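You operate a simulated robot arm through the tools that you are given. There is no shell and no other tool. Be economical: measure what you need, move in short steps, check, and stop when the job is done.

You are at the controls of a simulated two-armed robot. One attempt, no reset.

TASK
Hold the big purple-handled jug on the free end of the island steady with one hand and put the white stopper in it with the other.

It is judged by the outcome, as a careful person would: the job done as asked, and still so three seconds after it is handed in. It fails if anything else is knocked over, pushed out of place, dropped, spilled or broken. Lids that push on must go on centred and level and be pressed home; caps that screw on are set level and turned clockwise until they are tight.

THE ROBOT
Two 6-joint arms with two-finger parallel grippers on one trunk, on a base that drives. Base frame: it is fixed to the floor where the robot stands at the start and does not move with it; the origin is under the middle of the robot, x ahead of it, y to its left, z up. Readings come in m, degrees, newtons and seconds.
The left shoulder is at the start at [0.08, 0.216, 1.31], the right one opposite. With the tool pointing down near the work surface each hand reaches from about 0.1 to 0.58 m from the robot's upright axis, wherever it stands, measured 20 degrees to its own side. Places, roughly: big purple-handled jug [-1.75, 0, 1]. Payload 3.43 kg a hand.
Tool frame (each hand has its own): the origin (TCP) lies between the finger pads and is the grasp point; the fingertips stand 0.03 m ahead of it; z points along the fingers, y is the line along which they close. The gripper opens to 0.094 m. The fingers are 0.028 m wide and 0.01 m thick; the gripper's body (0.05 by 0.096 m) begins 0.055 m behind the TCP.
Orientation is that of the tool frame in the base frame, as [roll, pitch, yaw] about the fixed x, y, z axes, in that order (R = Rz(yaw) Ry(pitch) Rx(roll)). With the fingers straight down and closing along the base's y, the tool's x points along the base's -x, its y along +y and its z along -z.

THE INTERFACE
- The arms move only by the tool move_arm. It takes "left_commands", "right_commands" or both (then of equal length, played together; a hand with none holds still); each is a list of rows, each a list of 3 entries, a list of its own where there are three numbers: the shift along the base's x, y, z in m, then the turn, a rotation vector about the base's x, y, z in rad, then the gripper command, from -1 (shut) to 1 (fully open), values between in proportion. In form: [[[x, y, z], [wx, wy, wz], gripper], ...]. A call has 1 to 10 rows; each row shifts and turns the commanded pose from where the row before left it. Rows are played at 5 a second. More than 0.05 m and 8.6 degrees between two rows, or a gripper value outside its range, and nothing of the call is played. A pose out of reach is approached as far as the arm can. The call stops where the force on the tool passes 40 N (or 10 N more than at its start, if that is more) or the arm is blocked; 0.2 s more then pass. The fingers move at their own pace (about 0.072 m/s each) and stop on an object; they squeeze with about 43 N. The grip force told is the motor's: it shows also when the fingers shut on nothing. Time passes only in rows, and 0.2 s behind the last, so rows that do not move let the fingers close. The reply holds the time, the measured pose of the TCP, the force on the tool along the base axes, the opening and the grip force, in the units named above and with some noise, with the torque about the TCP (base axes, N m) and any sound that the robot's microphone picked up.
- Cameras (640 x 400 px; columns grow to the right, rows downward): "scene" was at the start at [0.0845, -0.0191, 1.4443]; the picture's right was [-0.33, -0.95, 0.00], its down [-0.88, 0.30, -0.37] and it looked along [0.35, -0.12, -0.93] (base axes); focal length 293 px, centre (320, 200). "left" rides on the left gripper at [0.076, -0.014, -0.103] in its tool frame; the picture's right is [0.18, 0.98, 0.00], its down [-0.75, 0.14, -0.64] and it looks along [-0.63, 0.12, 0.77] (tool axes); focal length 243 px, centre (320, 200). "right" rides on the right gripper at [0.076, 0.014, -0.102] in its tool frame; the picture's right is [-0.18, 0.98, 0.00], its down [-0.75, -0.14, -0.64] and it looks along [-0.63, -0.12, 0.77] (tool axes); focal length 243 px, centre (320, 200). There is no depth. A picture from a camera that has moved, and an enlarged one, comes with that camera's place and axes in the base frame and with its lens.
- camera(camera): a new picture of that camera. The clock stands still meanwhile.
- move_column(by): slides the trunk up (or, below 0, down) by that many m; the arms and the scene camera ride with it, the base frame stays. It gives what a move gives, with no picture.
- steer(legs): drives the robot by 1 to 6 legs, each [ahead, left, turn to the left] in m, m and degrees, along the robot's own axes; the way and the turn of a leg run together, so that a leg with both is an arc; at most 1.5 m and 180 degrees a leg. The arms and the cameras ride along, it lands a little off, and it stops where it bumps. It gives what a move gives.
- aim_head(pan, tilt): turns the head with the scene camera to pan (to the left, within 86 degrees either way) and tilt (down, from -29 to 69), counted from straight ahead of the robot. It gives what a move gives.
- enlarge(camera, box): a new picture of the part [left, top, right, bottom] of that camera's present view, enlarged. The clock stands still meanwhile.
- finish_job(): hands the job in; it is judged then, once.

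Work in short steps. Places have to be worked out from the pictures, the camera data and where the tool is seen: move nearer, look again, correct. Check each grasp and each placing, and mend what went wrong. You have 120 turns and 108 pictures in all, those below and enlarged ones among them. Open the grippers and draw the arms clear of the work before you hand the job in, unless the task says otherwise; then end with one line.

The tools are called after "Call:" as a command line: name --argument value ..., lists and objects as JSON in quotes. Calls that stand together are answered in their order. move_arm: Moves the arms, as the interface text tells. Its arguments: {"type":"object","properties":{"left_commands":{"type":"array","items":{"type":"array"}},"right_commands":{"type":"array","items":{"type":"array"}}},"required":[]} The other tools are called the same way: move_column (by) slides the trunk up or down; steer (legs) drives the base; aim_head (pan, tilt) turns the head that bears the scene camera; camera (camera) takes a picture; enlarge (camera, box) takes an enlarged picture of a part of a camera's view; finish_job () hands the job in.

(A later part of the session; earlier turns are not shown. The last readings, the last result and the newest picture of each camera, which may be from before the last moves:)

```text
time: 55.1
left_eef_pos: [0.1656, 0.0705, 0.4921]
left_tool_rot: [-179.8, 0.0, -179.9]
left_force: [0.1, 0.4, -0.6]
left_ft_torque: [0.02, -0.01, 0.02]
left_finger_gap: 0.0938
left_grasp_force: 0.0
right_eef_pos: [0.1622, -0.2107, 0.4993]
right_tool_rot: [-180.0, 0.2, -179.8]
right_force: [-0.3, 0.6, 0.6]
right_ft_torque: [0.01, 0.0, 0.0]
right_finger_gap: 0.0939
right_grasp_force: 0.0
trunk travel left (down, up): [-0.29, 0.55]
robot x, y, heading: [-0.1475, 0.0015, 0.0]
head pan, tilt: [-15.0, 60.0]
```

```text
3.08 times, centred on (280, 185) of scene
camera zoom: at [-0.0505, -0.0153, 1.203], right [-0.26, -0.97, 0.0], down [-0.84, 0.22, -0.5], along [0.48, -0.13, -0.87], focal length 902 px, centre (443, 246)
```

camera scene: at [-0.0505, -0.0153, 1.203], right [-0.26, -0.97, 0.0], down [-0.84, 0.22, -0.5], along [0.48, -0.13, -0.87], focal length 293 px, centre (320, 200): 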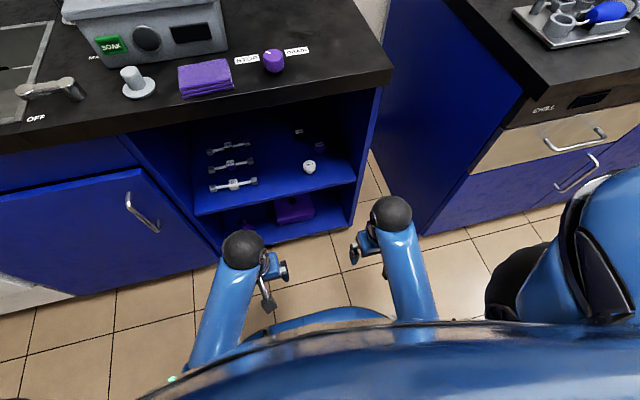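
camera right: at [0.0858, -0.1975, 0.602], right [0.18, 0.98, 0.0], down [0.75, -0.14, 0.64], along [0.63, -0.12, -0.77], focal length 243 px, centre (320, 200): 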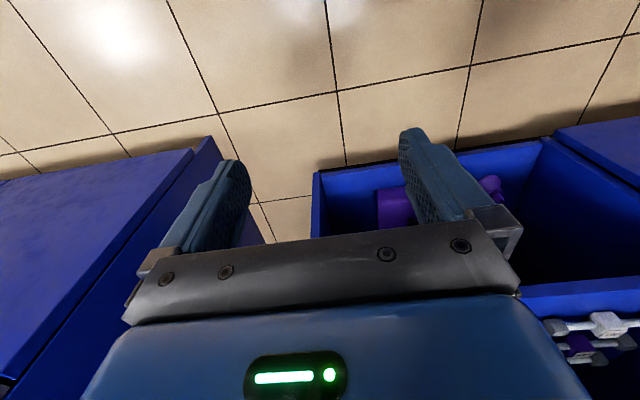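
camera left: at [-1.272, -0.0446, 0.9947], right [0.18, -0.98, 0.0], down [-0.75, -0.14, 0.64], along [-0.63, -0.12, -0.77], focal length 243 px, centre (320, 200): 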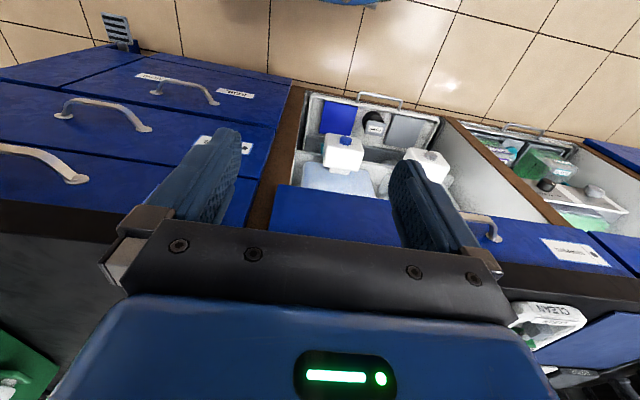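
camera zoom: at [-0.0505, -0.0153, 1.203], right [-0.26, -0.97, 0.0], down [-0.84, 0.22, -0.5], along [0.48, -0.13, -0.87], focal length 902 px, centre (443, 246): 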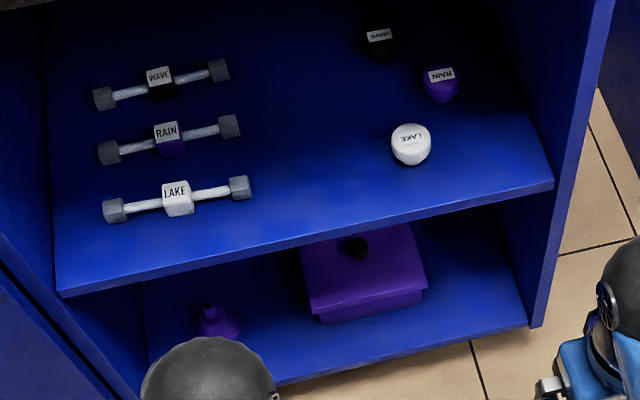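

The stopper is mushroom-shaped with a ~0.04 m cap, top at about (0.475, -0.12, 0.49). I drive 0.1 m nearer, pitch the right hand 45° forward, and bring it in line ahead of the stopper.

Call:
steer --legs '[[0.1, 0, 0]]'

Call:
move_arm --right_commands '[[[0, 0.015, 0.02], [0, -0.131, 0], 0.5], [[0, 0.015, 0.02], [0, -0.131, 0], 0.5], [[0, 0.015, 0.02], [0, -0.131, 0], 0.5], [[0, 0.015, 0.02], [0, -0.131, 0], 0.5], [[0, 0.015, 0.01], [0, -0.131, 0], 0.5], [[0, 0.015, 0], [0, -0.131, 0], 0.5]]'

Call:
camera --camera "right"

Call:
camera --camera "scene"

```text
time: 56.2
left_eef_pos: [0.2636, 0.071, 0.4918]
left_tool_rot: [-179.9, 0.1, -179.7]
left_force: [1.4, -0.6, 0.1]
left_ft_torque: [-0.01, 0.02, -0.05]
left_finger_gap: 0.0939
left_grasp_force: 0.1
right_eef_pos: [0.2617, -0.2098, 0.4984]
right_tool_rot: [180.0, 0.1, -179.6]
right_force: [0.8, 0.3, -0.5]
right_ft_torque: [0.03, 0.0, 0.0]
right_finger_gap: 0.0936
right_grasp_force: 0.0
trunk travel left (down, up): [-0.29, 0.55]
robot x, y, heading: [-0.0438, 0.0003, 0.3]
head pan, tilt: [-15.0, 60.0]
```

```text
time: 57.6
left_eef_pos: [0.2634, 0.071, 0.4922]
left_tool_rot: [-179.9, 0.1, -179.7]
left_force: [0.1, 0.1, -0.1]
left_ft_torque: [-0.01, 0.01, 0.0]
left_finger_gap: 0.0939
left_grasp_force: 0.1
right_eef_pos: [0.2741, -0.1132, 0.5681]
right_tool_rot: [-179.8, 45.2, -179.6]
right_force: [0.4, -0.3, 0.2]
right_ft_torque: [-0.04, 0.01, 0.02]
right_finger_gap: 0.0705
right_grasp_force: 0.1
right hand out of reach, approached as far as the arm can: row 3, 4
trunk travel left (down, up): [-0.29, 0.55]
robot x, y, heading: [-0.0495, 0.0039, 0.3]
head pan, tilt: [-15.0, 60.0]
```

```text
71 pictures are left
camera right: at [0.1474, -0.1004, 0.5868], right [0.13, 0.98, 0.13], down [0.07, -0.14, 0.99], along [0.99, -0.11, -0.09], focal length 243 px, centre (320, 200)
```

right: 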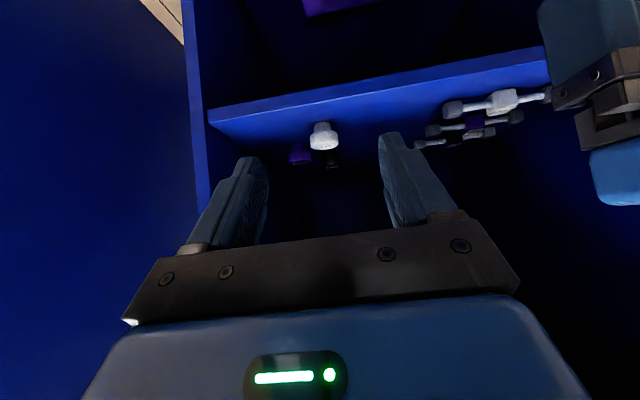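

```text
70 pictures are left
camera scene: at [0.0479, -0.015, 1.203], right [-0.25, -0.97, 0.0], down [-0.84, 0.22, -0.5], along [0.48, -0.13, -0.87], focal length 293 px, centre (320, 200)
```

scene: 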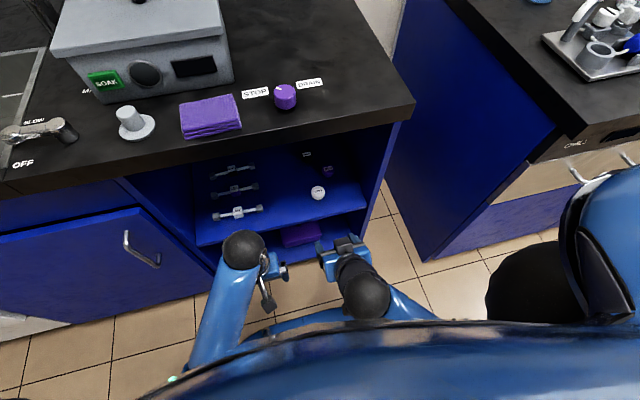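

Triangulating with both cameras, the cap centre is at (0.48, -0.12, 0.471). I move to a pre-grasp point and look again.

Call:
move_arm --right_commands '[[[0.04, -0.003, 0], [0, 0, 0], 0.5], [[0.04, -0.003, 0], [0, 0, 0], 0.5], [[0.04, 0, 0], [0, 0, 0], 0.5], [[0.03, 0, -0.03], [0, 0, 0], 0.5]]'

Call:
camera --camera "right"

```text
time: 58.6
left_eef_pos: [0.2639, 0.0702, 0.4916]
left_tool_rot: [-179.8, 0.2, -179.7]
left_force: [-0.2, 0.0, 0.3]
left_ft_torque: [-0.01, 0.0, -0.01]
left_finger_gap: 0.0938
left_grasp_force: 0.1
right_eef_pos: [0.422, -0.1171, 0.537]
right_tool_rot: [-179.7, 45.0, -179.6]
right_force: [-0.6, 0.0, -0.5]
right_ft_torque: [0.03, -0.02, 0.01]
right_finger_gap: 0.0703
right_grasp_force: 0.2
trunk travel left (down, up): [-0.29, 0.55]
robot x, y, heading: [-0.0516, 0.0018, 0.4]
head pan, tilt: [-15.0, 60.0]
```

```text
69 pictures are left
camera right: at [0.2971, -0.1048, 0.5551], right [0.13, 0.98, 0.13], down [0.08, -0.14, 0.99], along [0.99, -0.11, -0.09], focal length 243 px, centre (320, 200)
```

right: 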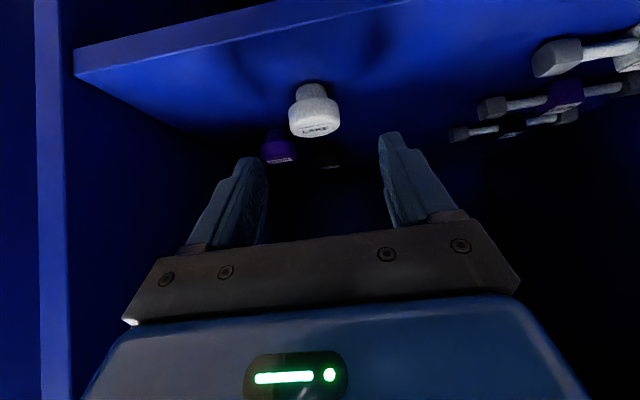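

Cap at (0.48, -0.12, 0.473), between the fingers. I advance along the tool axis to straddle it and close.

Call:
move_arm --right_commands '[[[0.02, -0.001, -0.02], [0, 0, 0], 0.5], [[0.02, -0.001, -0.02], [0, 0, 0], 0.5], [[0.014, -0.001, -0.011], [0, 0, 0], 0.5], [[0, 0, 0], [0, 0, 0], 0.5]]'

Call:
camera --camera "right"

```text
time: 59.6
left_eef_pos: [0.2634, 0.0696, 0.491]
left_tool_rot: [-179.9, 0.1, -179.7]
left_force: [0.5, -0.4, 0.1]
left_ft_torque: [0.03, 0.01, 0.01]
left_finger_gap: 0.094
left_grasp_force: 0.0
right_eef_pos: [0.4783, -0.1225, 0.4879]
right_tool_rot: [-179.7, 45.1, -179.6]
right_force: [0.0, -1.0, 0.1]
right_ft_torque: [-0.01, 0.0, 0.0]
right_finger_gap: 0.0704
right_grasp_force: 0.1
trunk travel left (down, up): [-0.29, 0.55]
robot x, y, heading: [-0.0456, 0.007, 0.3]
head pan, tilt: [-15.0, 60.0]
```

```text
68 pictures are left
camera right: at [0.3512, -0.1095, 0.5057], right [0.13, 0.98, 0.13], down [0.08, -0.14, 0.99], along [0.99, -0.12, -0.09], focal length 243 px, centre (320, 200)
```

right: 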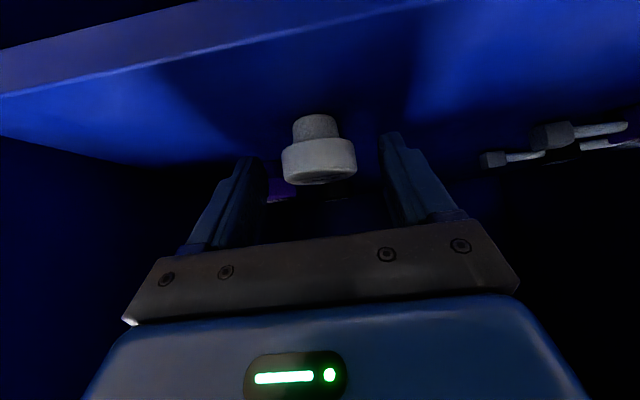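

The cap sits between the fingers, slightly below the TCP; I go a few mm on and close.

Call:
move_arm --right_commands '[[[0.004, 0.001, -0.005], [0, 0, 0], 0.5], [[0, 0, 0], [0, 0, 0], -1], [[0, 0, 0], [0, 0, 0], -1], [[0, 0, 0], [0, 0, 0], -1], [[0, 0, 0], [0, 0, 0], -1]]'

Call:
camera --camera "right"

```text
time: 60.8
left_eef_pos: [0.2641, 0.0703, 0.4926]
left_tool_rot: [-179.9, 0.1, -179.7]
left_force: [0.2, -0.3, 0.0]
left_ft_torque: [0.05, -0.01, -0.01]
left_finger_gap: 0.0942
left_grasp_force: 0.1
right_eef_pos: [0.482, -0.122, 0.4821]
right_tool_rot: [-179.6, 45.2, -179.6]
right_force: [0.0, 0.2, 0.0]
right_ft_torque: [-0.02, -0.01, 0.04]
right_finger_gap: 0.0386
right_grasp_force: 42.7
trunk travel left (down, up): [-0.29, 0.55]
robot x, y, heading: [-0.0434, 0.0033, 0.5]
head pan, tilt: [-15.0, 60.0]
```

```text
67 pictures are left
camera right: at [0.356, -0.1084, 0.5009], right [0.13, 0.98, 0.13], down [0.08, -0.14, 0.99], along [0.99, -0.12, -0.09], focal length 243 px, centre (320, 200)
```

right: 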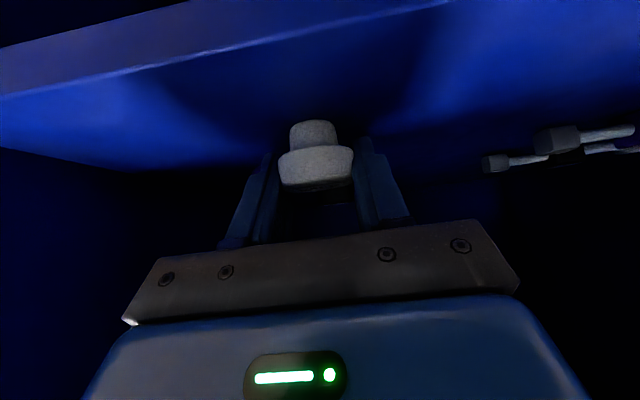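

Gripped (gap 0.039, 43 N). I lift and draw back out of the cabinet.

Call:
move_arm --right_commands '[[[0, 0, 0.03], [0, 0, 0], -1], [[-0.02, 0, 0.04], [0, 0, 0], -1], [[-0.04, 0, 0.02], [0, 0, 0], -1], [[-0.045, -0.01, 0], [0, 0, 0], -1], [[-0.045, -0.02, 0], [0, 0, 0], -1], [[-0.045, -0.02, 0], [0, 0, 0], -1], [[0, 0, 0], [0, 0, 0], -1]]'

Call:
camera --camera "right"

Call:
camera --camera "scene"

```text
time: 62.4
left_eef_pos: [0.2639, 0.0697, 0.4921]
left_tool_rot: [-179.9, 0.2, -179.7]
left_force: [0.0, -0.1, -0.6]
left_ft_torque: [-0.02, 0.0, -0.02]
left_finger_gap: 0.0938
left_grasp_force: 0.1
right_eef_pos: [0.2888, -0.173, 0.5715]
right_tool_rot: [-179.7, 45.3, -179.6]
right_force: [-0.1, 0.2, 0.0]
right_ft_torque: [-0.03, 0.0, 0.05]
right_finger_gap: 0.0389
right_grasp_force: 43.0
trunk travel left (down, up): [-0.29, 0.55]
robot x, y, heading: [-0.05, 0.0005, 0.5]
head pan, tilt: [-15.0, 60.0]
```

```text
66 pictures are left
camera right: at [0.1631, -0.1596, 0.5895], right [0.13, 0.98, 0.13], down [0.08, -0.14, 0.99], along [0.99, -0.12, -0.09], focal length 243 px, centre (320, 200)
```

right: 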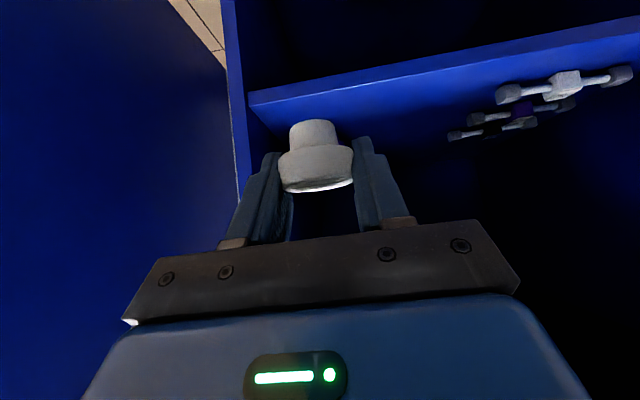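

```text
65 pictures are left
camera scene: at [0.0484, -0.0146, 1.2029], right [-0.25, -0.97, 0.0], down [-0.84, 0.22, -0.5], along [0.48, -0.13, -0.87], focal length 293 px, centre (320, 200)
```

scene: 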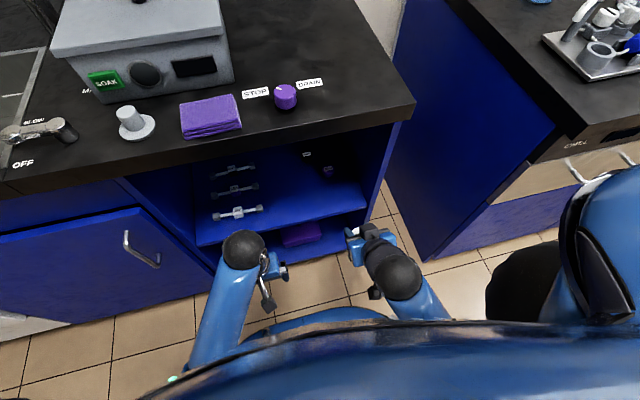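

Stopper held securely. I back away, turn, and raise the column fully so that both hands clear the island.

Call:
steer --legs '[[-0.35, 0, 0], [0, 0, 179.5]]'

Call:
move_column --by 0.55

Call:
aim_head --pan 0 --tilt 40

Call:
camera --camera "scene"

```text
time: 71.9
left_eef_pos: [-0.7112, -0.0547, 0.4903]
left_tool_rot: [-179.9, 0.1, -2.2]
left_force: [0.1, 0.9, 0.5]
left_ft_torque: [0.0, -0.02, 0.0]
left_finger_gap: 0.0941
left_grasp_force: 0.0
right_eef_pos: [-0.7277, 0.1901, 0.5706]
right_tool_rot: [-179.7, 45.2, -2.0]
right_force: [-0.1, 0.9, 0.4]
right_ft_torque: [-0.01, 0.01, 0.02]
right_finger_gap: 0.0383
right_grasp_force: 42.7
trunk travel left (down, up): [-0.29, 0.55]
robot x, y, heading: [-0.3952, -0.0005, 177.8]
head pan, tilt: [-15.0, 60.0]
```

```text
refused: 0.55 is not a number from -0.4 to 0.4
```

```text
time: 72.8
left_eef_pos: [-0.7114, -0.0547, 0.4917]
left_tool_rot: [-179.9, 0.1, -2.1]
left_force: [0.3, -0.2, -0.3]
left_ft_torque: [0.01, -0.04, 0.0]
left_finger_gap: 0.0939
left_grasp_force: 0.0
right_eef_pos: [-0.7271, 0.1902, 0.5714]
right_tool_rot: [-179.7, 45.2, -2.0]
right_force: [0.3, 1.0, -0.1]
right_ft_torque: [-0.02, -0.01, 0.01]
right_finger_gap: 0.0385
right_grasp_force: 42.9
trunk travel left (down, up): [-0.29, 0.55]
robot x, y, heading: [-0.3962, -0.0009, 177.9]
head pan, tilt: [0.0, 40.0]
```

```text
64 pictures are left
camera scene: at [-0.5125, 0.0041, 1.2297], right [0.04, 1.0, 0.0], down [0.64, -0.02, -0.77], along [-0.77, 0.03, -0.64], focal length 293 px, centre (320, 200)
```

scene: 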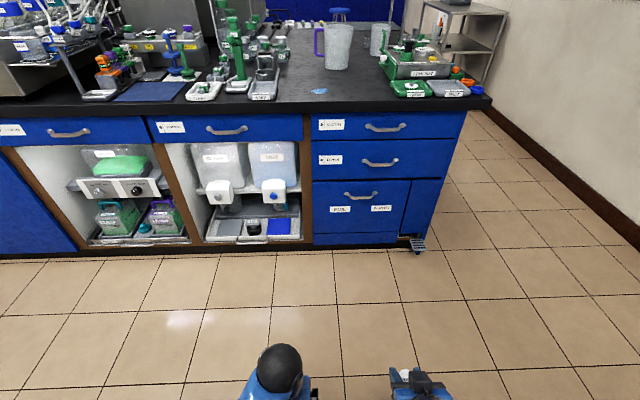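

I raise the column in two steps and then approach, shifting slightly right so that jug and handle are centred.

Call:
move_column --by 0.4

Call:
move_column --by 0.15

Call:
steer --legs '[[0, 0, 2.1], [0.6, -0.08, 0]]'

Call:
aim_head --pan 0 --tilt 55

Call:
camera --camera "scene"

```text
time: 76.6
left_eef_pos: [-0.7121, -0.0539, 0.8927]
left_tool_rot: [-179.9, 0.0, -2.0]
left_force: [-0.6, -0.1, 0.0]
left_ft_torque: [-0.02, 0.0, 0.01]
left_finger_gap: 0.0942
left_grasp_force: 0.1
right_eef_pos: [-0.7276, 0.1901, 0.9707]
right_tool_rot: [-179.6, 45.2, -1.9]
right_force: [-0.4, -0.1, -0.5]
right_ft_torque: [-0.04, -0.02, 0.02]
right_finger_gap: 0.0388
right_grasp_force: 42.6
trunk travel left (down, up): [-0.69, 0.15]
robot x, y, heading: [-0.3999, 0.0004, 178.1]
head pan, tilt: [0.0, 40.0]
```

```text
time: 78.3
left_eef_pos: [-0.7112, -0.0556, 1.0417]
left_tool_rot: [-179.9, 0.1, -2.1]
left_force: [0.0, 0.0, 0.0]
left_ft_torque: [0.02, 0.03, 0.0]
left_finger_gap: 0.0937
left_grasp_force: 0.0
right_eef_pos: [-0.7267, 0.191, 1.1211]
right_tool_rot: [-179.8, 45.2, -2.0]
right_force: [-1.2, -0.1, -0.9]
right_ft_torque: [0.03, 0.01, -0.03]
right_finger_gap: 0.0386
right_grasp_force: 42.8
trunk travel left (down, up): [-0.84, 0.0]
robot x, y, heading: [-0.3954, 0.0033, 178.0]
head pan, tilt: [0.0, 40.0]
```

```text
time: 82.1
left_eef_pos: [-1.3061, 0.0206, 1.0424]
left_tool_rot: [-179.9, 0.3, -0.6]
left_force: [0.0, 0.7, -0.3]
left_ft_torque: [0.02, 0.04, -0.01]
left_finger_gap: 0.0939
left_grasp_force: 0.3
right_eef_pos: [-1.3274, 0.2653, 1.1218]
right_tool_rot: [-179.7, 45.3, -0.6]
right_force: [0.2, 0.4, -0.2]
right_ft_torque: [0.03, 0.0, 0.0]
right_finger_gap: 0.0386
right_grasp_force: 42.7
trunk travel left (down, up): [-0.84, 0.0]
robot x, y, heading: [-0.9943, 0.086, 179.7]
head pan, tilt: [0.0, 40.0]
```

```text
time: 82.9
left_eef_pos: [-1.3085, 0.0229, 1.042]
left_tool_rot: [-179.9, 0.1, -0.6]
left_force: [-0.2, 0.0, -0.1]
left_ft_torque: [-0.01, 0.01, -0.01]
left_finger_gap: 0.0943
left_grasp_force: 0.0
right_eef_pos: [-1.3286, 0.2662, 1.1207]
right_tool_rot: [-179.7, 45.2, -0.6]
right_force: [-0.2, 0.5, -0.2]
right_ft_torque: [-0.02, -0.02, 0.02]
right_finger_gap: 0.0385
right_grasp_force: 42.6
trunk travel left (down, up): [-0.84, 0.0]
robot x, y, heading: [-0.9972, 0.0822, 179.2]
head pan, tilt: [0.0, 55.0]
```

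```text
63 pictures are left
camera scene: at [-1.0974, 0.0853, 1.7591], right [0.01, 1.0, 0.0], down [0.82, -0.01, -0.57], along [-0.57, 0.01, -0.82], focal length 293 px, centre (320, 200)
```

scene: 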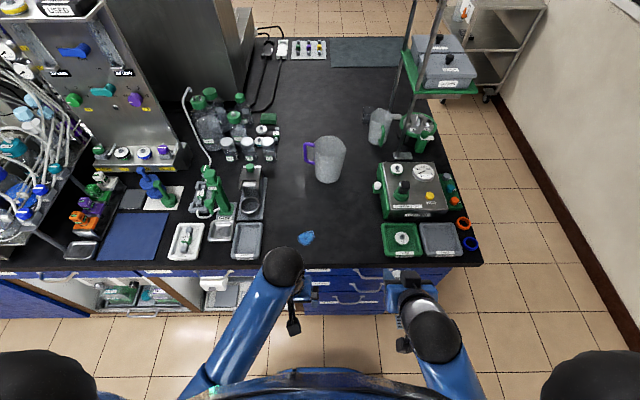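

The island edge is at about x = -1.47 and the jug at (-1.83, 0.13). I move 0.13 m nearer, keeping the same kind of gap to the edge as at the start.

Call:
steer --legs '[[0.13, 0, 0.6]]'

Call:
move_arm --left_commands '[[[0, 0, 0.02], [0, 0.131, 0], 1], [[0, 0, 0.02], [0, 0.131, 0], 1], [[0, 0, 0.02], [0, 0.131, 0], 1], [[0, 0, 0.02], [0, 0.131, 0], 1], [[0, 0, 0.02], [0, 0.131, 0], 1], [[0, 0, 0], [0, 0.131, 0], 1], [[0, 0, 0], [0, 0.131, 0], 1]]'

Call:
camera --camera "left"

Call:
camera --camera "scene"

```text
time: 84.2
left_eef_pos: [-1.4318, 0.0191, 1.0433]
left_tool_rot: [-179.9, 0.3, -0.1]
left_force: [0.4, -0.5, 0.0]
left_ft_torque: [0.01, 0.01, -0.04]
left_finger_gap: 0.094
left_grasp_force: 0.0
right_eef_pos: [-1.4562, 0.2628, 1.1216]
right_tool_rot: [-179.7, 45.4, 0.2]
right_force: [0.9, 0.2, -0.6]
right_ft_torque: [0.01, 0.05, -0.01]
right_finger_gap: 0.0385
right_grasp_force: 42.8
trunk travel left (down, up): [-0.84, 0.0]
robot x, y, heading: [-1.1221, 0.0855, 179.7]
head pan, tilt: [0.0, 55.0]
```

```text
time: 85.8
left_eef_pos: [-1.4388, 0.0184, 1.1455]
left_tool_rot: [-178.8, 53.0, 1.3]
left_force: [0.8, -0.6, -0.4]
left_ft_torque: [0.01, 0.0, 0.03]
left_finger_gap: 0.0938
left_grasp_force: 0.0
right_eef_pos: [-1.4609, 0.2622, 1.1214]
right_tool_rot: [-179.6, 45.1, 0.2]
right_force: [-0.3, -1.2, 0.2]
right_ft_torque: [0.01, -0.03, 0.02]
right_finger_gap: 0.0386
right_grasp_force: 43.1
trunk travel left (down, up): [-0.84, 0.0]
robot x, y, heading: [-1.1223, 0.0862, 179.9]
head pan, tilt: [0.0, 55.0]
```

```text
62 pictures are left
camera left: at [-1.3126, 0.0343, 1.1467], right [0.12, -0.98, -0.16], down [0.06, -0.15, 0.99], along [-0.99, -0.13, 0.04], focal length 243 px, centre (320, 200)
```

left: 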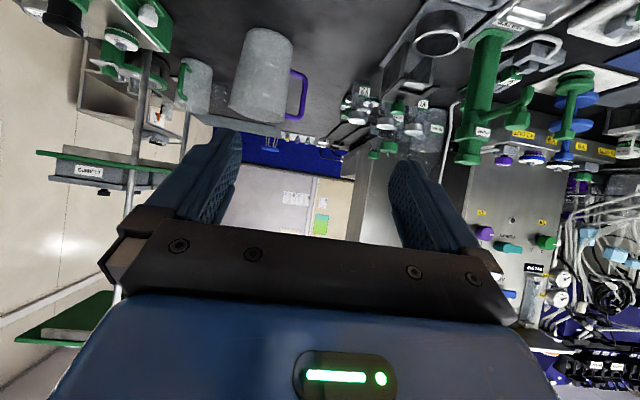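

```text
61 pictures are left
camera scene: at [-1.2279, 0.0841, 1.7598], right [0.0, 1.0, 0.0], down [0.82, 0.0, -0.57], along [-0.57, 0.0, -0.82], focal length 293 px, centre (320, 200)
```

scene: 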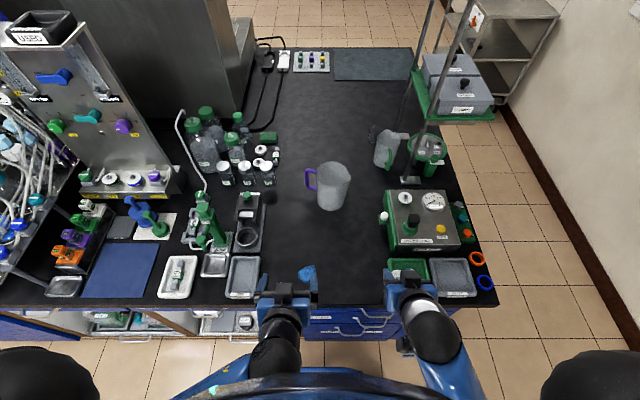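

I zoom on the jug from both cameras to triangulate the handle.

Call:
enlarge --camera "scene" --box '[290, 145, 370, 220]'

Call:
enlarge --camera "left" --box '[210, 20, 330, 140]'

```text
5.33 times, centred on (330, 182) of scene
camera zoom: at [-1.2279, 0.0841, 1.7598], right [0.0, 1.0, 0.0], down [0.82, 0.0, -0.57], along [-0.57, 0.0, -0.82], focal length 1564 px, centre (267, 293)
```

zoom: 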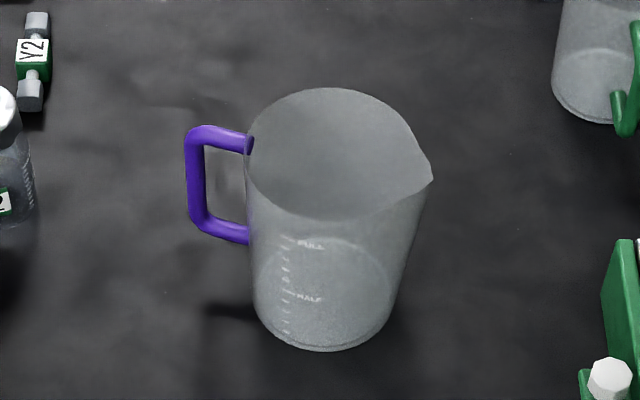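

```text
3.33 times, centred on (270, 80) of left
camera zoom: at [-1.3126, 0.0343, 1.1467], right [0.12, -0.98, -0.16], down [0.06, -0.15, 0.99], along [-0.99, -0.13, 0.04], focal length 809 px, centre (487, 600)
```

zoom: 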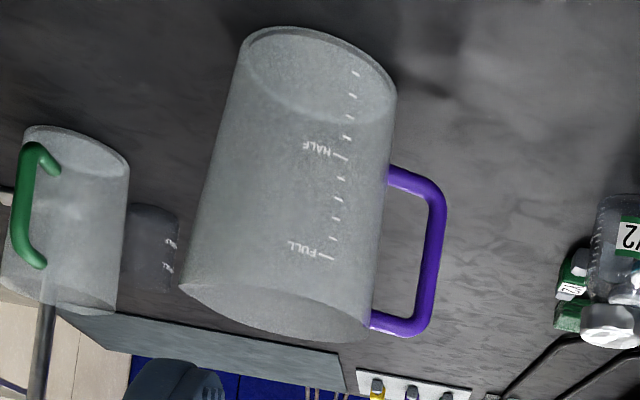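

Triangulated: jug rim centre ≈ (-1.862, 0.128, 1.003), base z ≈ 0.861, handle bar ≈ (-1.89, 0.037, 0.89–0.99). That is about 0.75 m ahead, so I creep closer in small steps, watching for contact.

Call:
steer --legs '[[0.05, 0, 0]]'

Call:
steer --legs '[[0.04, 0, 0]]'

```text
time: 86.7
left_eef_pos: [-1.4765, 0.0194, 1.1461]
left_tool_rot: [-179.2, 53.4, 0.9]
left_force: [1.1, -0.3, 0.2]
left_ft_torque: [0.01, 0.03, 0.03]
left_finger_gap: 0.0939
left_grasp_force: 0.0
right_eef_pos: [-1.4994, 0.2641, 1.1241]
right_tool_rot: [-179.6, 45.8, 0.1]
right_force: [0.5, -0.3, -0.1]
right_ft_torque: [0.04, 0.03, 0.02]
right_finger_gap: 0.0382
right_grasp_force: 43.2
trunk travel left (down, up): [-0.84, 0.0]
robot x, y, heading: [-1.1748, 0.0862, 179.8]
head pan, tilt: [0.0, 55.0]
```

```text
time: 87.6
left_eef_pos: [-1.5018, 0.0177, 1.144]
left_tool_rot: [-179.2, 53.0, 1.4]
left_force: [0.3, -0.2, -0.3]
left_ft_torque: [0.03, 0.0, -0.02]
left_finger_gap: 0.0941
left_grasp_force: 0.1
right_eef_pos: [-1.5246, 0.2642, 1.1205]
right_tool_rot: [-179.7, 45.2, -0.1]
right_force: [-0.1, 0.5, -0.6]
right_ft_torque: [-0.01, 0.02, -0.04]
right_finger_gap: 0.0384
right_grasp_force: 42.9
trunk travel left (down, up): [-0.84, 0.0]
robot x, y, heading: [-1.1919, 0.0919, 179.8]
head pan, tilt: [0.0, 55.0]
stopped in leg 1: the robot was blocked; the commanded pose is now the measured one
```

The base is now against the island at x ≈ -1.19; good enough. I extend both hands forward at height, yawing the left hand towards the handle, before lowering the column.

Call:
move_arm --left_commands '[[[-0.04, 0, 0], [0, 0, -0.117], 1], [[-0.04, 0, 0], [0, 0, -0.117], 1], [[-0.04, 0, 0], [0, 0, -0.117], 1], [[-0.03, 0, 0], [0, 0, 0], 1]]' --right_commands '[[[-0.03, 0, 0.02], [0, 0, 0], -1], [[-0.03, 0, 0.02], [0, 0, 0], -1], [[-0.03, 0, 0.02], [0, 0, 0], -1], [[-0.03, 0, 0], [0, 0, 0], -1]]'

Call:
camera --camera "scene"

Call:
camera --camera "left"

```text
time: 88.6
left_eef_pos: [-1.6614, 0.0173, 1.1437]
left_tool_rot: [-179.1, 52.7, -18.7]
left_force: [-0.4, 0.4, 0.2]
left_ft_torque: [0.02, 0.0, -0.01]
left_finger_gap: 0.094
left_grasp_force: 0.1
right_eef_pos: [-1.6532, 0.2644, 1.176]
right_tool_rot: [-179.7, 44.9, 0.0]
right_force: [0.4, 0.9, -0.5]
right_ft_torque: [0.0, -0.02, 0.01]
right_finger_gap: 0.0384
right_grasp_force: 43.2
right hand out of reach, approached as far as the arm can: row 1
trunk travel left (down, up): [-0.84, 0.0]
robot x, y, heading: [-1.194, 0.0865, 179.6]
head pan, tilt: [0.0, 55.0]
```

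```text
58 pictures are left
camera scene: at [-1.3002, 0.0851, 1.7587], right [0.0, 1.0, 0.0], down [0.82, 0.0, -0.57], along [-0.57, 0.0, -0.82], focal length 293 px, centre (320, 200)
```

scene: 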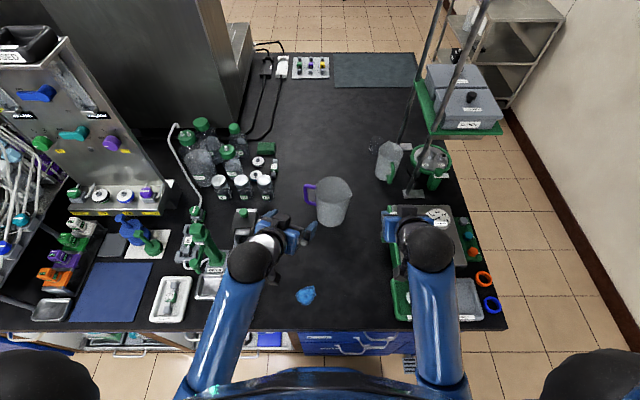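

```text
57 pictures are left
camera left: at [-1.537, -0.0117, 1.1446], right [-0.22, -0.96, -0.16], down [0.0, -0.16, 0.99], along [-0.97, 0.22, 0.04], focal length 243 px, centre (320, 200)
```

left: 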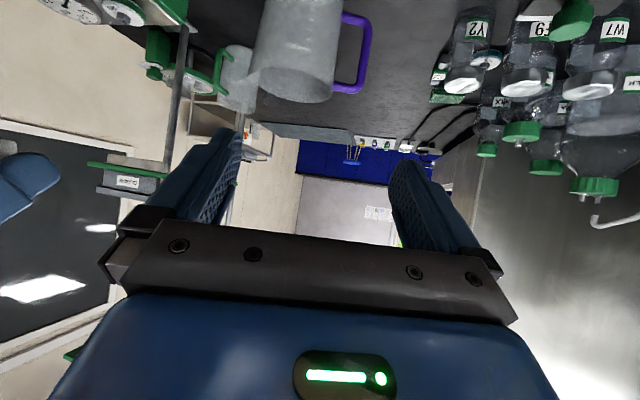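

Room is fine. I bring the right hand inward off the tester, raise both, then lower the column by 0.2.

Call:
move_arm --left_commands '[[[-0.01, -0.01, 0.03], [0, 0, 0], 1], [[-0.01, -0.01, 0.03], [0, 0, 0], 1], [[0, 0, 0.03], [0, 0, 0], 1]]' --right_commands '[[[-0.01, -0.03, 0.03], [0, 0, 0], -1], [[-0.01, -0.03, 0.03], [0, 0, 0], -1], [[0, -0.02, 0.03], [0, 0, 0], -1]]'

Call:
move_column --by -0.15

Call:
move_arm --left_commands '[[[-0.01, 0, 0.04], [0, 0, 0], 1], [[0, 0, 0.04], [0, 0, 0], 1], [[0, 0, 0.04], [0, 0, 0], 1]]' --right_commands '[[[-0.01, 0, 0.04], [0, 0, 0], -1], [[0, 0, 0.04], [0, 0, 0], -1], [[0, 0, 0.04], [0, 0, 0], -1]]'

Call:
camera --camera "scene"

```text
time: 89.4
left_eef_pos: [-1.6775, -0.003, 1.2306]
left_tool_rot: [-179.1, 52.8, -18.8]
left_force: [-0.4, -0.1, 0.1]
left_ft_torque: [0.03, -0.02, -0.02]
left_finger_gap: 0.0943
left_grasp_force: 0.1
right_eef_pos: [-1.6715, 0.1805, 1.2661]
right_tool_rot: [-179.5, 45.1, 0.1]
right_force: [-0.1, -0.5, 0.1]
right_ft_torque: [-0.01, 0.02, -0.01]
right_finger_gap: 0.0381
right_grasp_force: 43.0
trunk travel left (down, up): [-0.84, 0.0]
robot x, y, heading: [-1.1938, 0.0861, 179.7]
head pan, tilt: [0.0, 55.0]
```

```text
time: 91.2
left_eef_pos: [-1.6774, -0.0015, 1.0805]
left_tool_rot: [-179.2, 52.8, -18.9]
left_force: [-0.6, 0.7, -0.3]
left_ft_torque: [0.0, 0.01, -0.01]
left_finger_gap: 0.0941
left_grasp_force: 0.0
right_eef_pos: [-1.6684, 0.1823, 1.1169]
right_tool_rot: [-179.7, 45.1, -0.1]
right_force: [0.2, -0.1, -0.1]
right_ft_torque: [-0.03, -0.01, -0.01]
right_finger_gap: 0.0385
right_grasp_force: 43.0
trunk travel left (down, up): [-0.69, 0.15]
robot x, y, heading: [-1.1927, 0.0855, 179.9]
head pan, tilt: [0.0, 55.0]
```

```text
time: 92.0
left_eef_pos: [-1.6863, 0.0006, 1.1999]
left_tool_rot: [-179.2, 52.8, -18.9]
left_force: [0.5, 0.3, 0.4]
left_ft_torque: [0.0, 0.01, -0.03]
left_finger_gap: 0.094
left_grasp_force: 0.0
right_eef_pos: [-1.7004, 0.1781, 1.1702]
right_tool_rot: [-179.7, 45.4, 0.0]
right_force: [1.4, -0.1, -0.1]
right_ft_torque: [-0.02, 0.01, -0.01]
right_finger_gap: 0.0385
right_grasp_force: 42.9
right hand out of reach, approached as far as the arm can: row 2, 3
trunk travel left (down, up): [-0.69, 0.15]
robot x, y, heading: [-1.1944, 0.0883, 179.8]
head pan, tilt: [0.0, 55.0]
```

```text
56 pictures are left
camera scene: at [-1.2949, 0.0861, 1.609], right [0.0, 1.0, 0.0], down [0.82, 0.0, -0.57], along [-0.57, 0.0, -0.82], focal length 293 px, centre (320, 200)
```

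scene: 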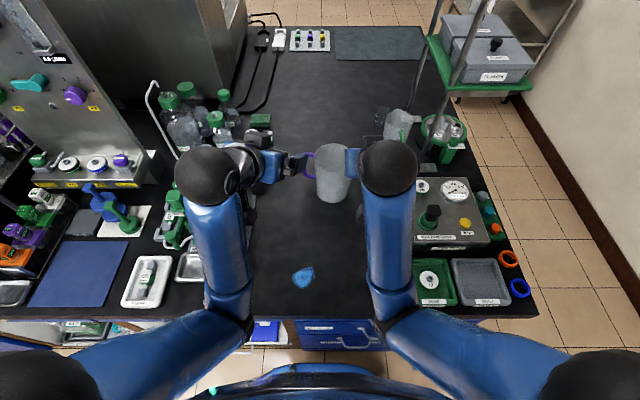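

I move the left hand to a pre-grasp point 0.1 m short of the handle bar, with the fingers partly closed, and then look.

Call:
move_arm --left_commands '[[[-0.026, 0.002, -0.038], [0, 0, 0], -0.15], [[-0.026, 0.002, -0.038], [0, 0, 0], -0.15], [[-0.026, 0.002, -0.038], [0, 0, 0], -0.15], [[-0.02, 0.002, -0.038], [0, 0, 0], -0.15]]'

Call:
camera --camera "left"

Call:
camera --camera "scene"

```text
time: 93.0
left_eef_pos: [-1.7838, 0.0087, 1.0495]
left_tool_rot: [-179.1, 52.9, -18.8]
left_force: [1.0, -0.2, -0.2]
left_ft_torque: [0.02, -0.03, 0.03]
left_finger_gap: 0.0399
left_grasp_force: 0.0
right_eef_pos: [-1.7004, 0.1788, 1.1693]
right_tool_rot: [-179.8, 45.4, 0.1]
right_force: [0.2, 0.0, -1.3]
right_ft_torque: [0.0, 0.0, -0.02]
right_finger_gap: 0.0383
right_grasp_force: 43.4
trunk travel left (down, up): [-0.69, 0.15]
robot x, y, heading: [-1.1967, 0.0852, 179.8]
head pan, tilt: [0.0, 55.0]
```

```text
55 pictures are left
camera left: at [-1.6604, -0.022, 1.0513], right [-0.22, -0.96, -0.16], down [0.0, -0.16, 0.99], along [-0.97, 0.22, 0.04], focal length 243 px, centre (320, 200)
```

left: 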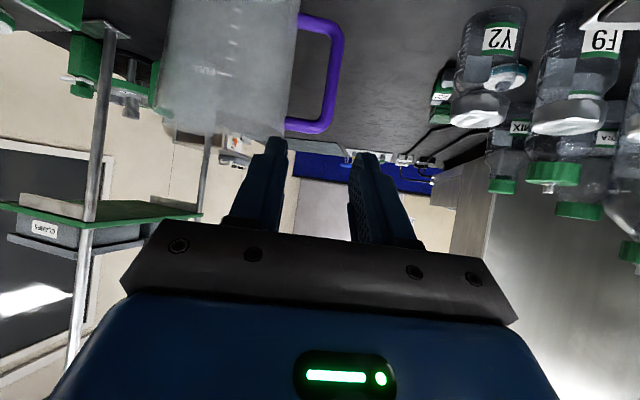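

```text
54 pictures are left
camera scene: at [-1.2953, 0.0849, 1.609], right [0.0, 1.0, 0.0], down [0.82, 0.0, -0.57], along [-0.57, 0.0, -0.82], focal length 293 px, centre (320, 200)
```

scene: 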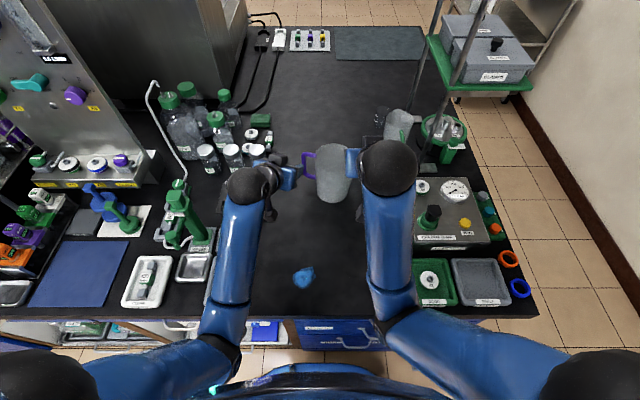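

Handle bar confirmed at about (-1.89, 0.035), z 0.885–0.987. I align and advance two thirds of the way.

Call:
move_arm --left_commands '[[[0, -0.008, -0.02], [0, 0, 0], -0.15], [[-0.035, 0.0115, -0.028], [0, 0, 0], -0.15], [[-0.03, 0.01, -0.024], [0, 0, 0], -0.15]]'

Call:
camera --camera "left"

Call:
enlarge --camera "scene" --box '[240, 120, 400, 220]'

```text
time: 93.8
left_eef_pos: [-1.8511, 0.0204, 0.9757]
left_tool_rot: [-179.1, 52.9, -18.8]
left_force: [-0.1, 0.6, -0.2]
left_ft_torque: [0.0, 0.02, -0.02]
left_finger_gap: 0.0403
left_grasp_force: 0.0
right_eef_pos: [-1.7013, 0.1787, 1.1694]
right_tool_rot: [-179.9, 45.4, -0.1]
right_force: [-0.8, -0.4, -0.6]
right_ft_torque: [-0.01, 0.0, 0.01]
right_finger_gap: 0.0382
right_grasp_force: 42.7
trunk travel left (down, up): [-0.69, 0.15]
robot x, y, heading: [-1.1958, 0.0853, 179.9]
head pan, tilt: [0.0, 55.0]
```

```text
53 pictures are left
camera left: at [-1.7274, -0.0083, 0.9765], right [-0.22, -0.96, -0.15], down [0.0, -0.16, 0.99], along [-0.97, 0.22, 0.04], focal length 243 px, centre (320, 200)
```

left: 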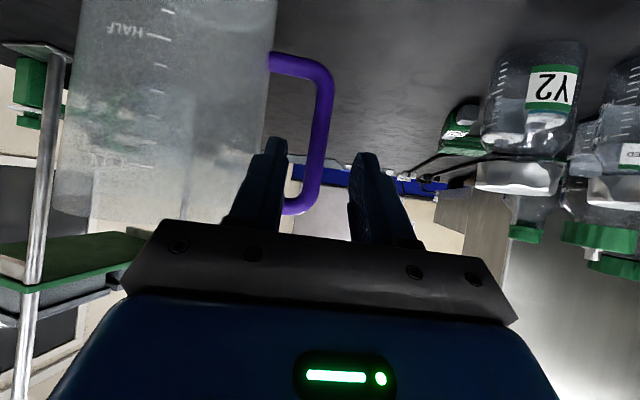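

```text
4.00 times, centred on (320, 170) of scene
camera zoom: at [-1.2971, 0.086, 1.6089], right [0.0, 1.0, 0.0], down [0.82, 0.0, -0.57], along [-0.57, 0.0, -0.82], focal length 1173 px, centre (320, 320)
```

zoom: 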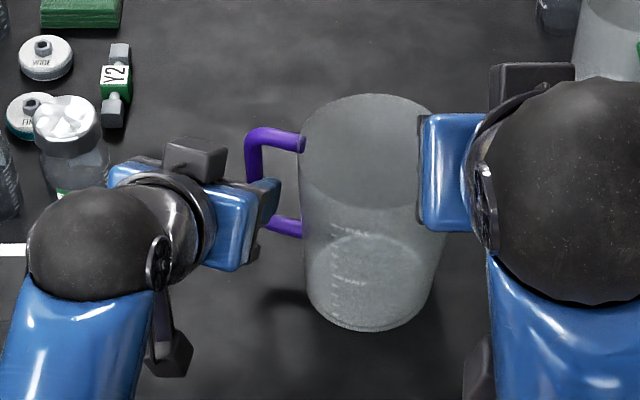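

The fingers straddle the bar, but the inner one would pass close to the jug wall. I narrow the opening to 0.028 m, shift 4 mm away from the jug, and go in half of the rest.

Call:
move_arm --left_commands '[[[-0.001, -0.004, 0], [0, 0, 0], -0.4], [[-0.018, 0.006, -0.0145], [0, 0, 0], -0.4]]'

Call:
camera --camera "left"

```text
time: 94.4
left_eef_pos: [-1.8687, 0.0225, 0.9614]
left_tool_rot: [-179.2, 52.8, -18.9]
left_force: [0.6, -0.2, -0.1]
left_ft_torque: [-0.01, 0.0, 0.0]
left_finger_gap: 0.0282
left_grasp_force: 0.1
right_eef_pos: [-1.701, 0.1791, 1.1694]
right_tool_rot: [-179.8, 45.3, 0.0]
right_force: [-0.1, -0.4, -0.3]
right_ft_torque: [0.04, 0.02, -0.01]
right_finger_gap: 0.0384
right_grasp_force: 43.1
trunk travel left (down, up): [-0.69, 0.15]
robot x, y, heading: [-1.1953, 0.0812, 180.0]
head pan, tilt: [0.0, 55.0]
```

```text
51 pictures are left
camera left: at [-1.7452, -0.0064, 0.9636], right [-0.22, -0.96, -0.16], down [0.0, -0.16, 0.99], along [-0.97, 0.22, 0.04], focal length 243 px, centre (320, 200)
```

left: 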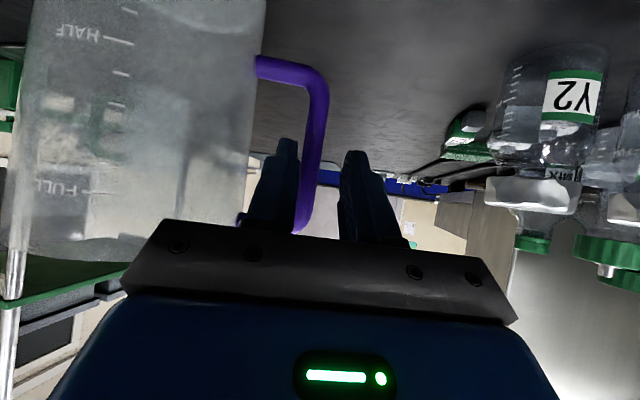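

Clear of the wall now, bar about 4 mm to the jug side; I correct by 3.5 mm and advance the last 25 mm.

Call:
move_arm --left_commands '[[[0.001, 0.0035, 0], [0, 0, 0], -0.4], [[-0.019, 0.0065, -0.015], [0, 0, 0], -0.4]]'

Call:
camera --camera "left"

Call:
enlarge --camera "scene" --box '[260, 130, 360, 200]'

```text
time: 95.0
left_eef_pos: [-1.8877, 0.0321, 0.9471]
left_tool_rot: [-179.2, 52.9, -18.9]
left_force: [0.7, 0.6, -0.1]
left_ft_torque: [-0.02, -0.02, 0.0]
left_finger_gap: 0.0284
left_grasp_force: 0.1
right_eef_pos: [-1.7012, 0.1783, 1.1693]
right_tool_rot: [-179.8, 45.3, 0.0]
right_force: [-0.9, -0.2, 0.1]
right_ft_torque: [0.01, 0.02, 0.0]
right_finger_gap: 0.0384
right_grasp_force: 42.5
trunk travel left (down, up): [-0.69, 0.15]
robot x, y, heading: [-1.1947, 0.0835, 179.8]
head pan, tilt: [0.0, 55.0]
```

```text
50 pictures are left
camera left: at [-1.7639, 0.0031, 0.9485], right [-0.22, -0.96, -0.16], down [0.0, -0.16, 0.99], along [-0.97, 0.22, 0.04], focal length 243 px, centre (320, 200)
```

left: 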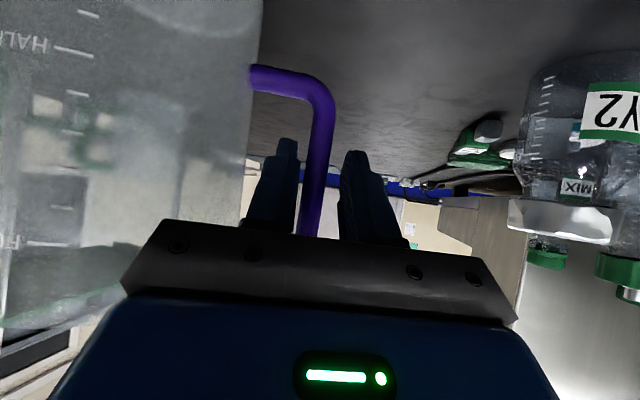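

```text
5.71 times, centred on (310, 165) of scene
camera zoom: at [-1.2968, 0.0858, 1.6089], right [0.0, 1.0, 0.0], down [0.82, 0.0, -0.57], along [-0.57, 0.0, -0.82], focal length 1675 px, centre (377, 400)
```

zoom: 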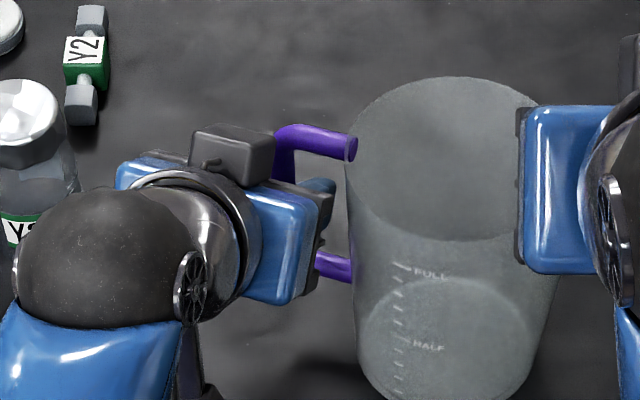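

The bar is centred between the fingers. I close the left gripper.

Call:
move_arm --left_commands '[[[0, 0, 0], [0, 0, 0], -0.6], [[0, 0, 0], [0, 0, 0], -0.75], [[0, 0, 0], [0, 0, 0], -1], [[0, 0, 0], [0, 0, 0], -1]]'

Call:
camera --camera "left"

Call:
enlarge --camera "scene" --box '[240, 120, 400, 220]'

Call:
camera --camera "right"

```text
time: 96.0
left_eef_pos: [-1.8867, 0.0312, 0.9473]
left_tool_rot: [-179.2, 53.0, -19.0]
left_force: [0.1, -0.7, 1.1]
left_ft_torque: [-0.02, 0.03, 0.03]
left_finger_gap: 0.0158
left_grasp_force: 42.7
right_eef_pos: [-1.6999, 0.1775, 1.1689]
right_tool_rot: [-179.8, 45.4, 0.0]
right_force: [0.2, 0.4, -0.8]
right_ft_torque: [-0.02, 0.0, -0.02]
right_finger_gap: 0.0383
right_grasp_force: 42.9
trunk travel left (down, up): [-0.69, 0.15]
robot x, y, heading: [-1.1927, 0.0865, 179.8]
head pan, tilt: [0.0, 55.0]
```

```text
48 pictures are left
camera left: at [-1.7628, 0.0026, 0.9496], right [-0.22, -0.96, -0.16], down [0.0, -0.16, 0.99], along [-0.97, 0.22, 0.04], focal length 243 px, centre (320, 200)
```

left: 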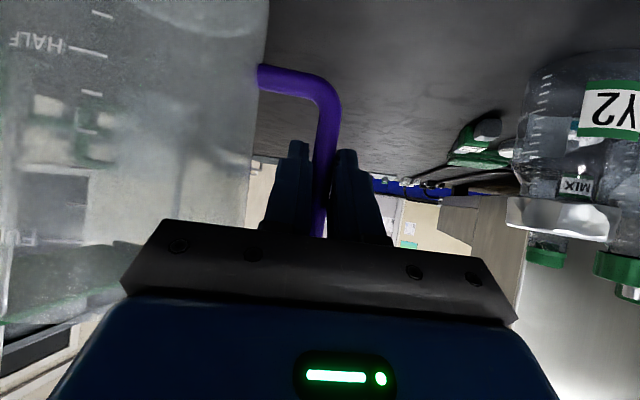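

```text
4.00 times, centred on (320, 170) of scene
camera zoom: at [-1.2947, 0.0852, 1.609], right [0.0, 1.0, 0.0], down [0.82, 0.0, -0.57], along [-0.57, 0.0, -0.82], focal length 1173 px, centre (320, 320)
```

zoom: 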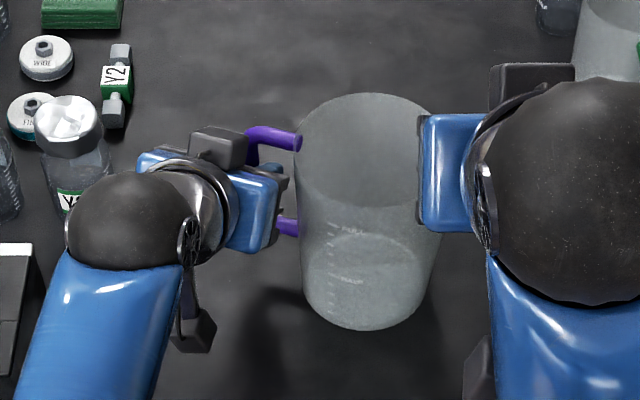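

```text
46 pictures are left
camera right: at [-1.5729, 0.1628, 1.1883], right [-0.13, -0.98, 0.13], down [-0.07, 0.14, 0.99], along [-0.99, 0.12, -0.09], focal length 243 px, centre (320, 200)
```

right: 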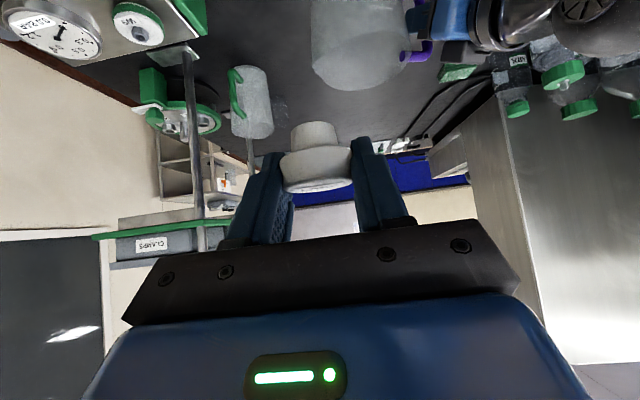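

Handle is held (gap 0.016, 43 N), jug undisturbed. I carry the stopper over the jug mouth at safe height.

Call:
move_arm --right_commands '[[[-0.04, -0.012, 0], [0, 0, 0], -1], [[-0.04, -0.012, 0], [0, 0, 0], -1], [[-0.04, -0.012, -0.02], [0, 0, 0], -1], [[-0.04, -0.012, -0.02], [0, 0, 0], -1], [[0, 0, 0], [0, 0, 0], -1]]'

Call:
camera --camera "right"

Call:
enlarge --camera "scene" --box '[240, 120, 400, 220]'

```text
time: 97.2
left_eef_pos: [-1.8866, 0.0319, 0.9473]
left_tool_rot: [-179.2, 52.9, -19.0]
left_force: [0.8, -0.8, -1.4]
left_ft_torque: [-0.05, 0.03, 0.02]
left_finger_gap: 0.0158
left_grasp_force: 43.1
right_eef_pos: [-1.8602, 0.1288, 1.1294]
right_tool_rot: [-179.7, 45.2, -0.1]
right_force: [0.6, 0.6, 0.0]
right_ft_torque: [0.02, 0.01, 0.0]
right_finger_gap: 0.0382
right_grasp_force: 42.8
trunk travel left (down, up): [-0.69, 0.15]
robot x, y, heading: [-1.1888, 0.0856, 179.9]
head pan, tilt: [0.0, 55.0]
```

```text
45 pictures are left
camera right: at [-1.7328, 0.1135, 1.1481], right [-0.13, -0.98, 0.13], down [-0.08, 0.14, 0.99], along [-0.99, 0.12, -0.09], focal length 243 px, centre (320, 200)
```

right: 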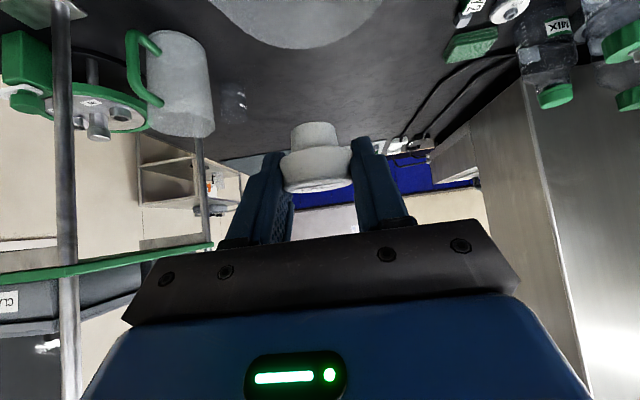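

```text
4.00 times, centred on (320, 170) of scene
camera zoom: at [-1.2944, 0.0854, 1.609], right [0.0, 1.0, 0.0], down [0.82, 0.0, -0.57], along [-0.57, 0.0, -0.82], focal length 1173 px, centre (320, 320)
```

zoom: 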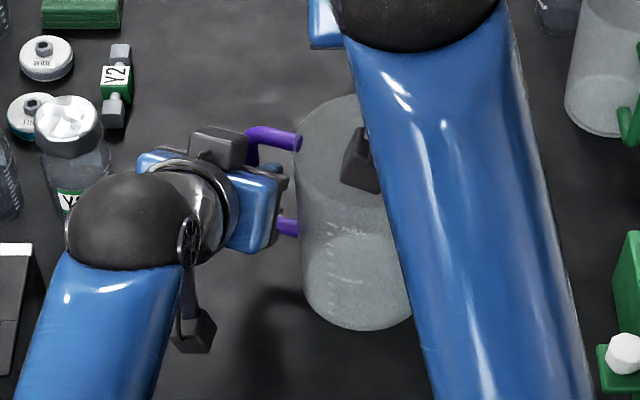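

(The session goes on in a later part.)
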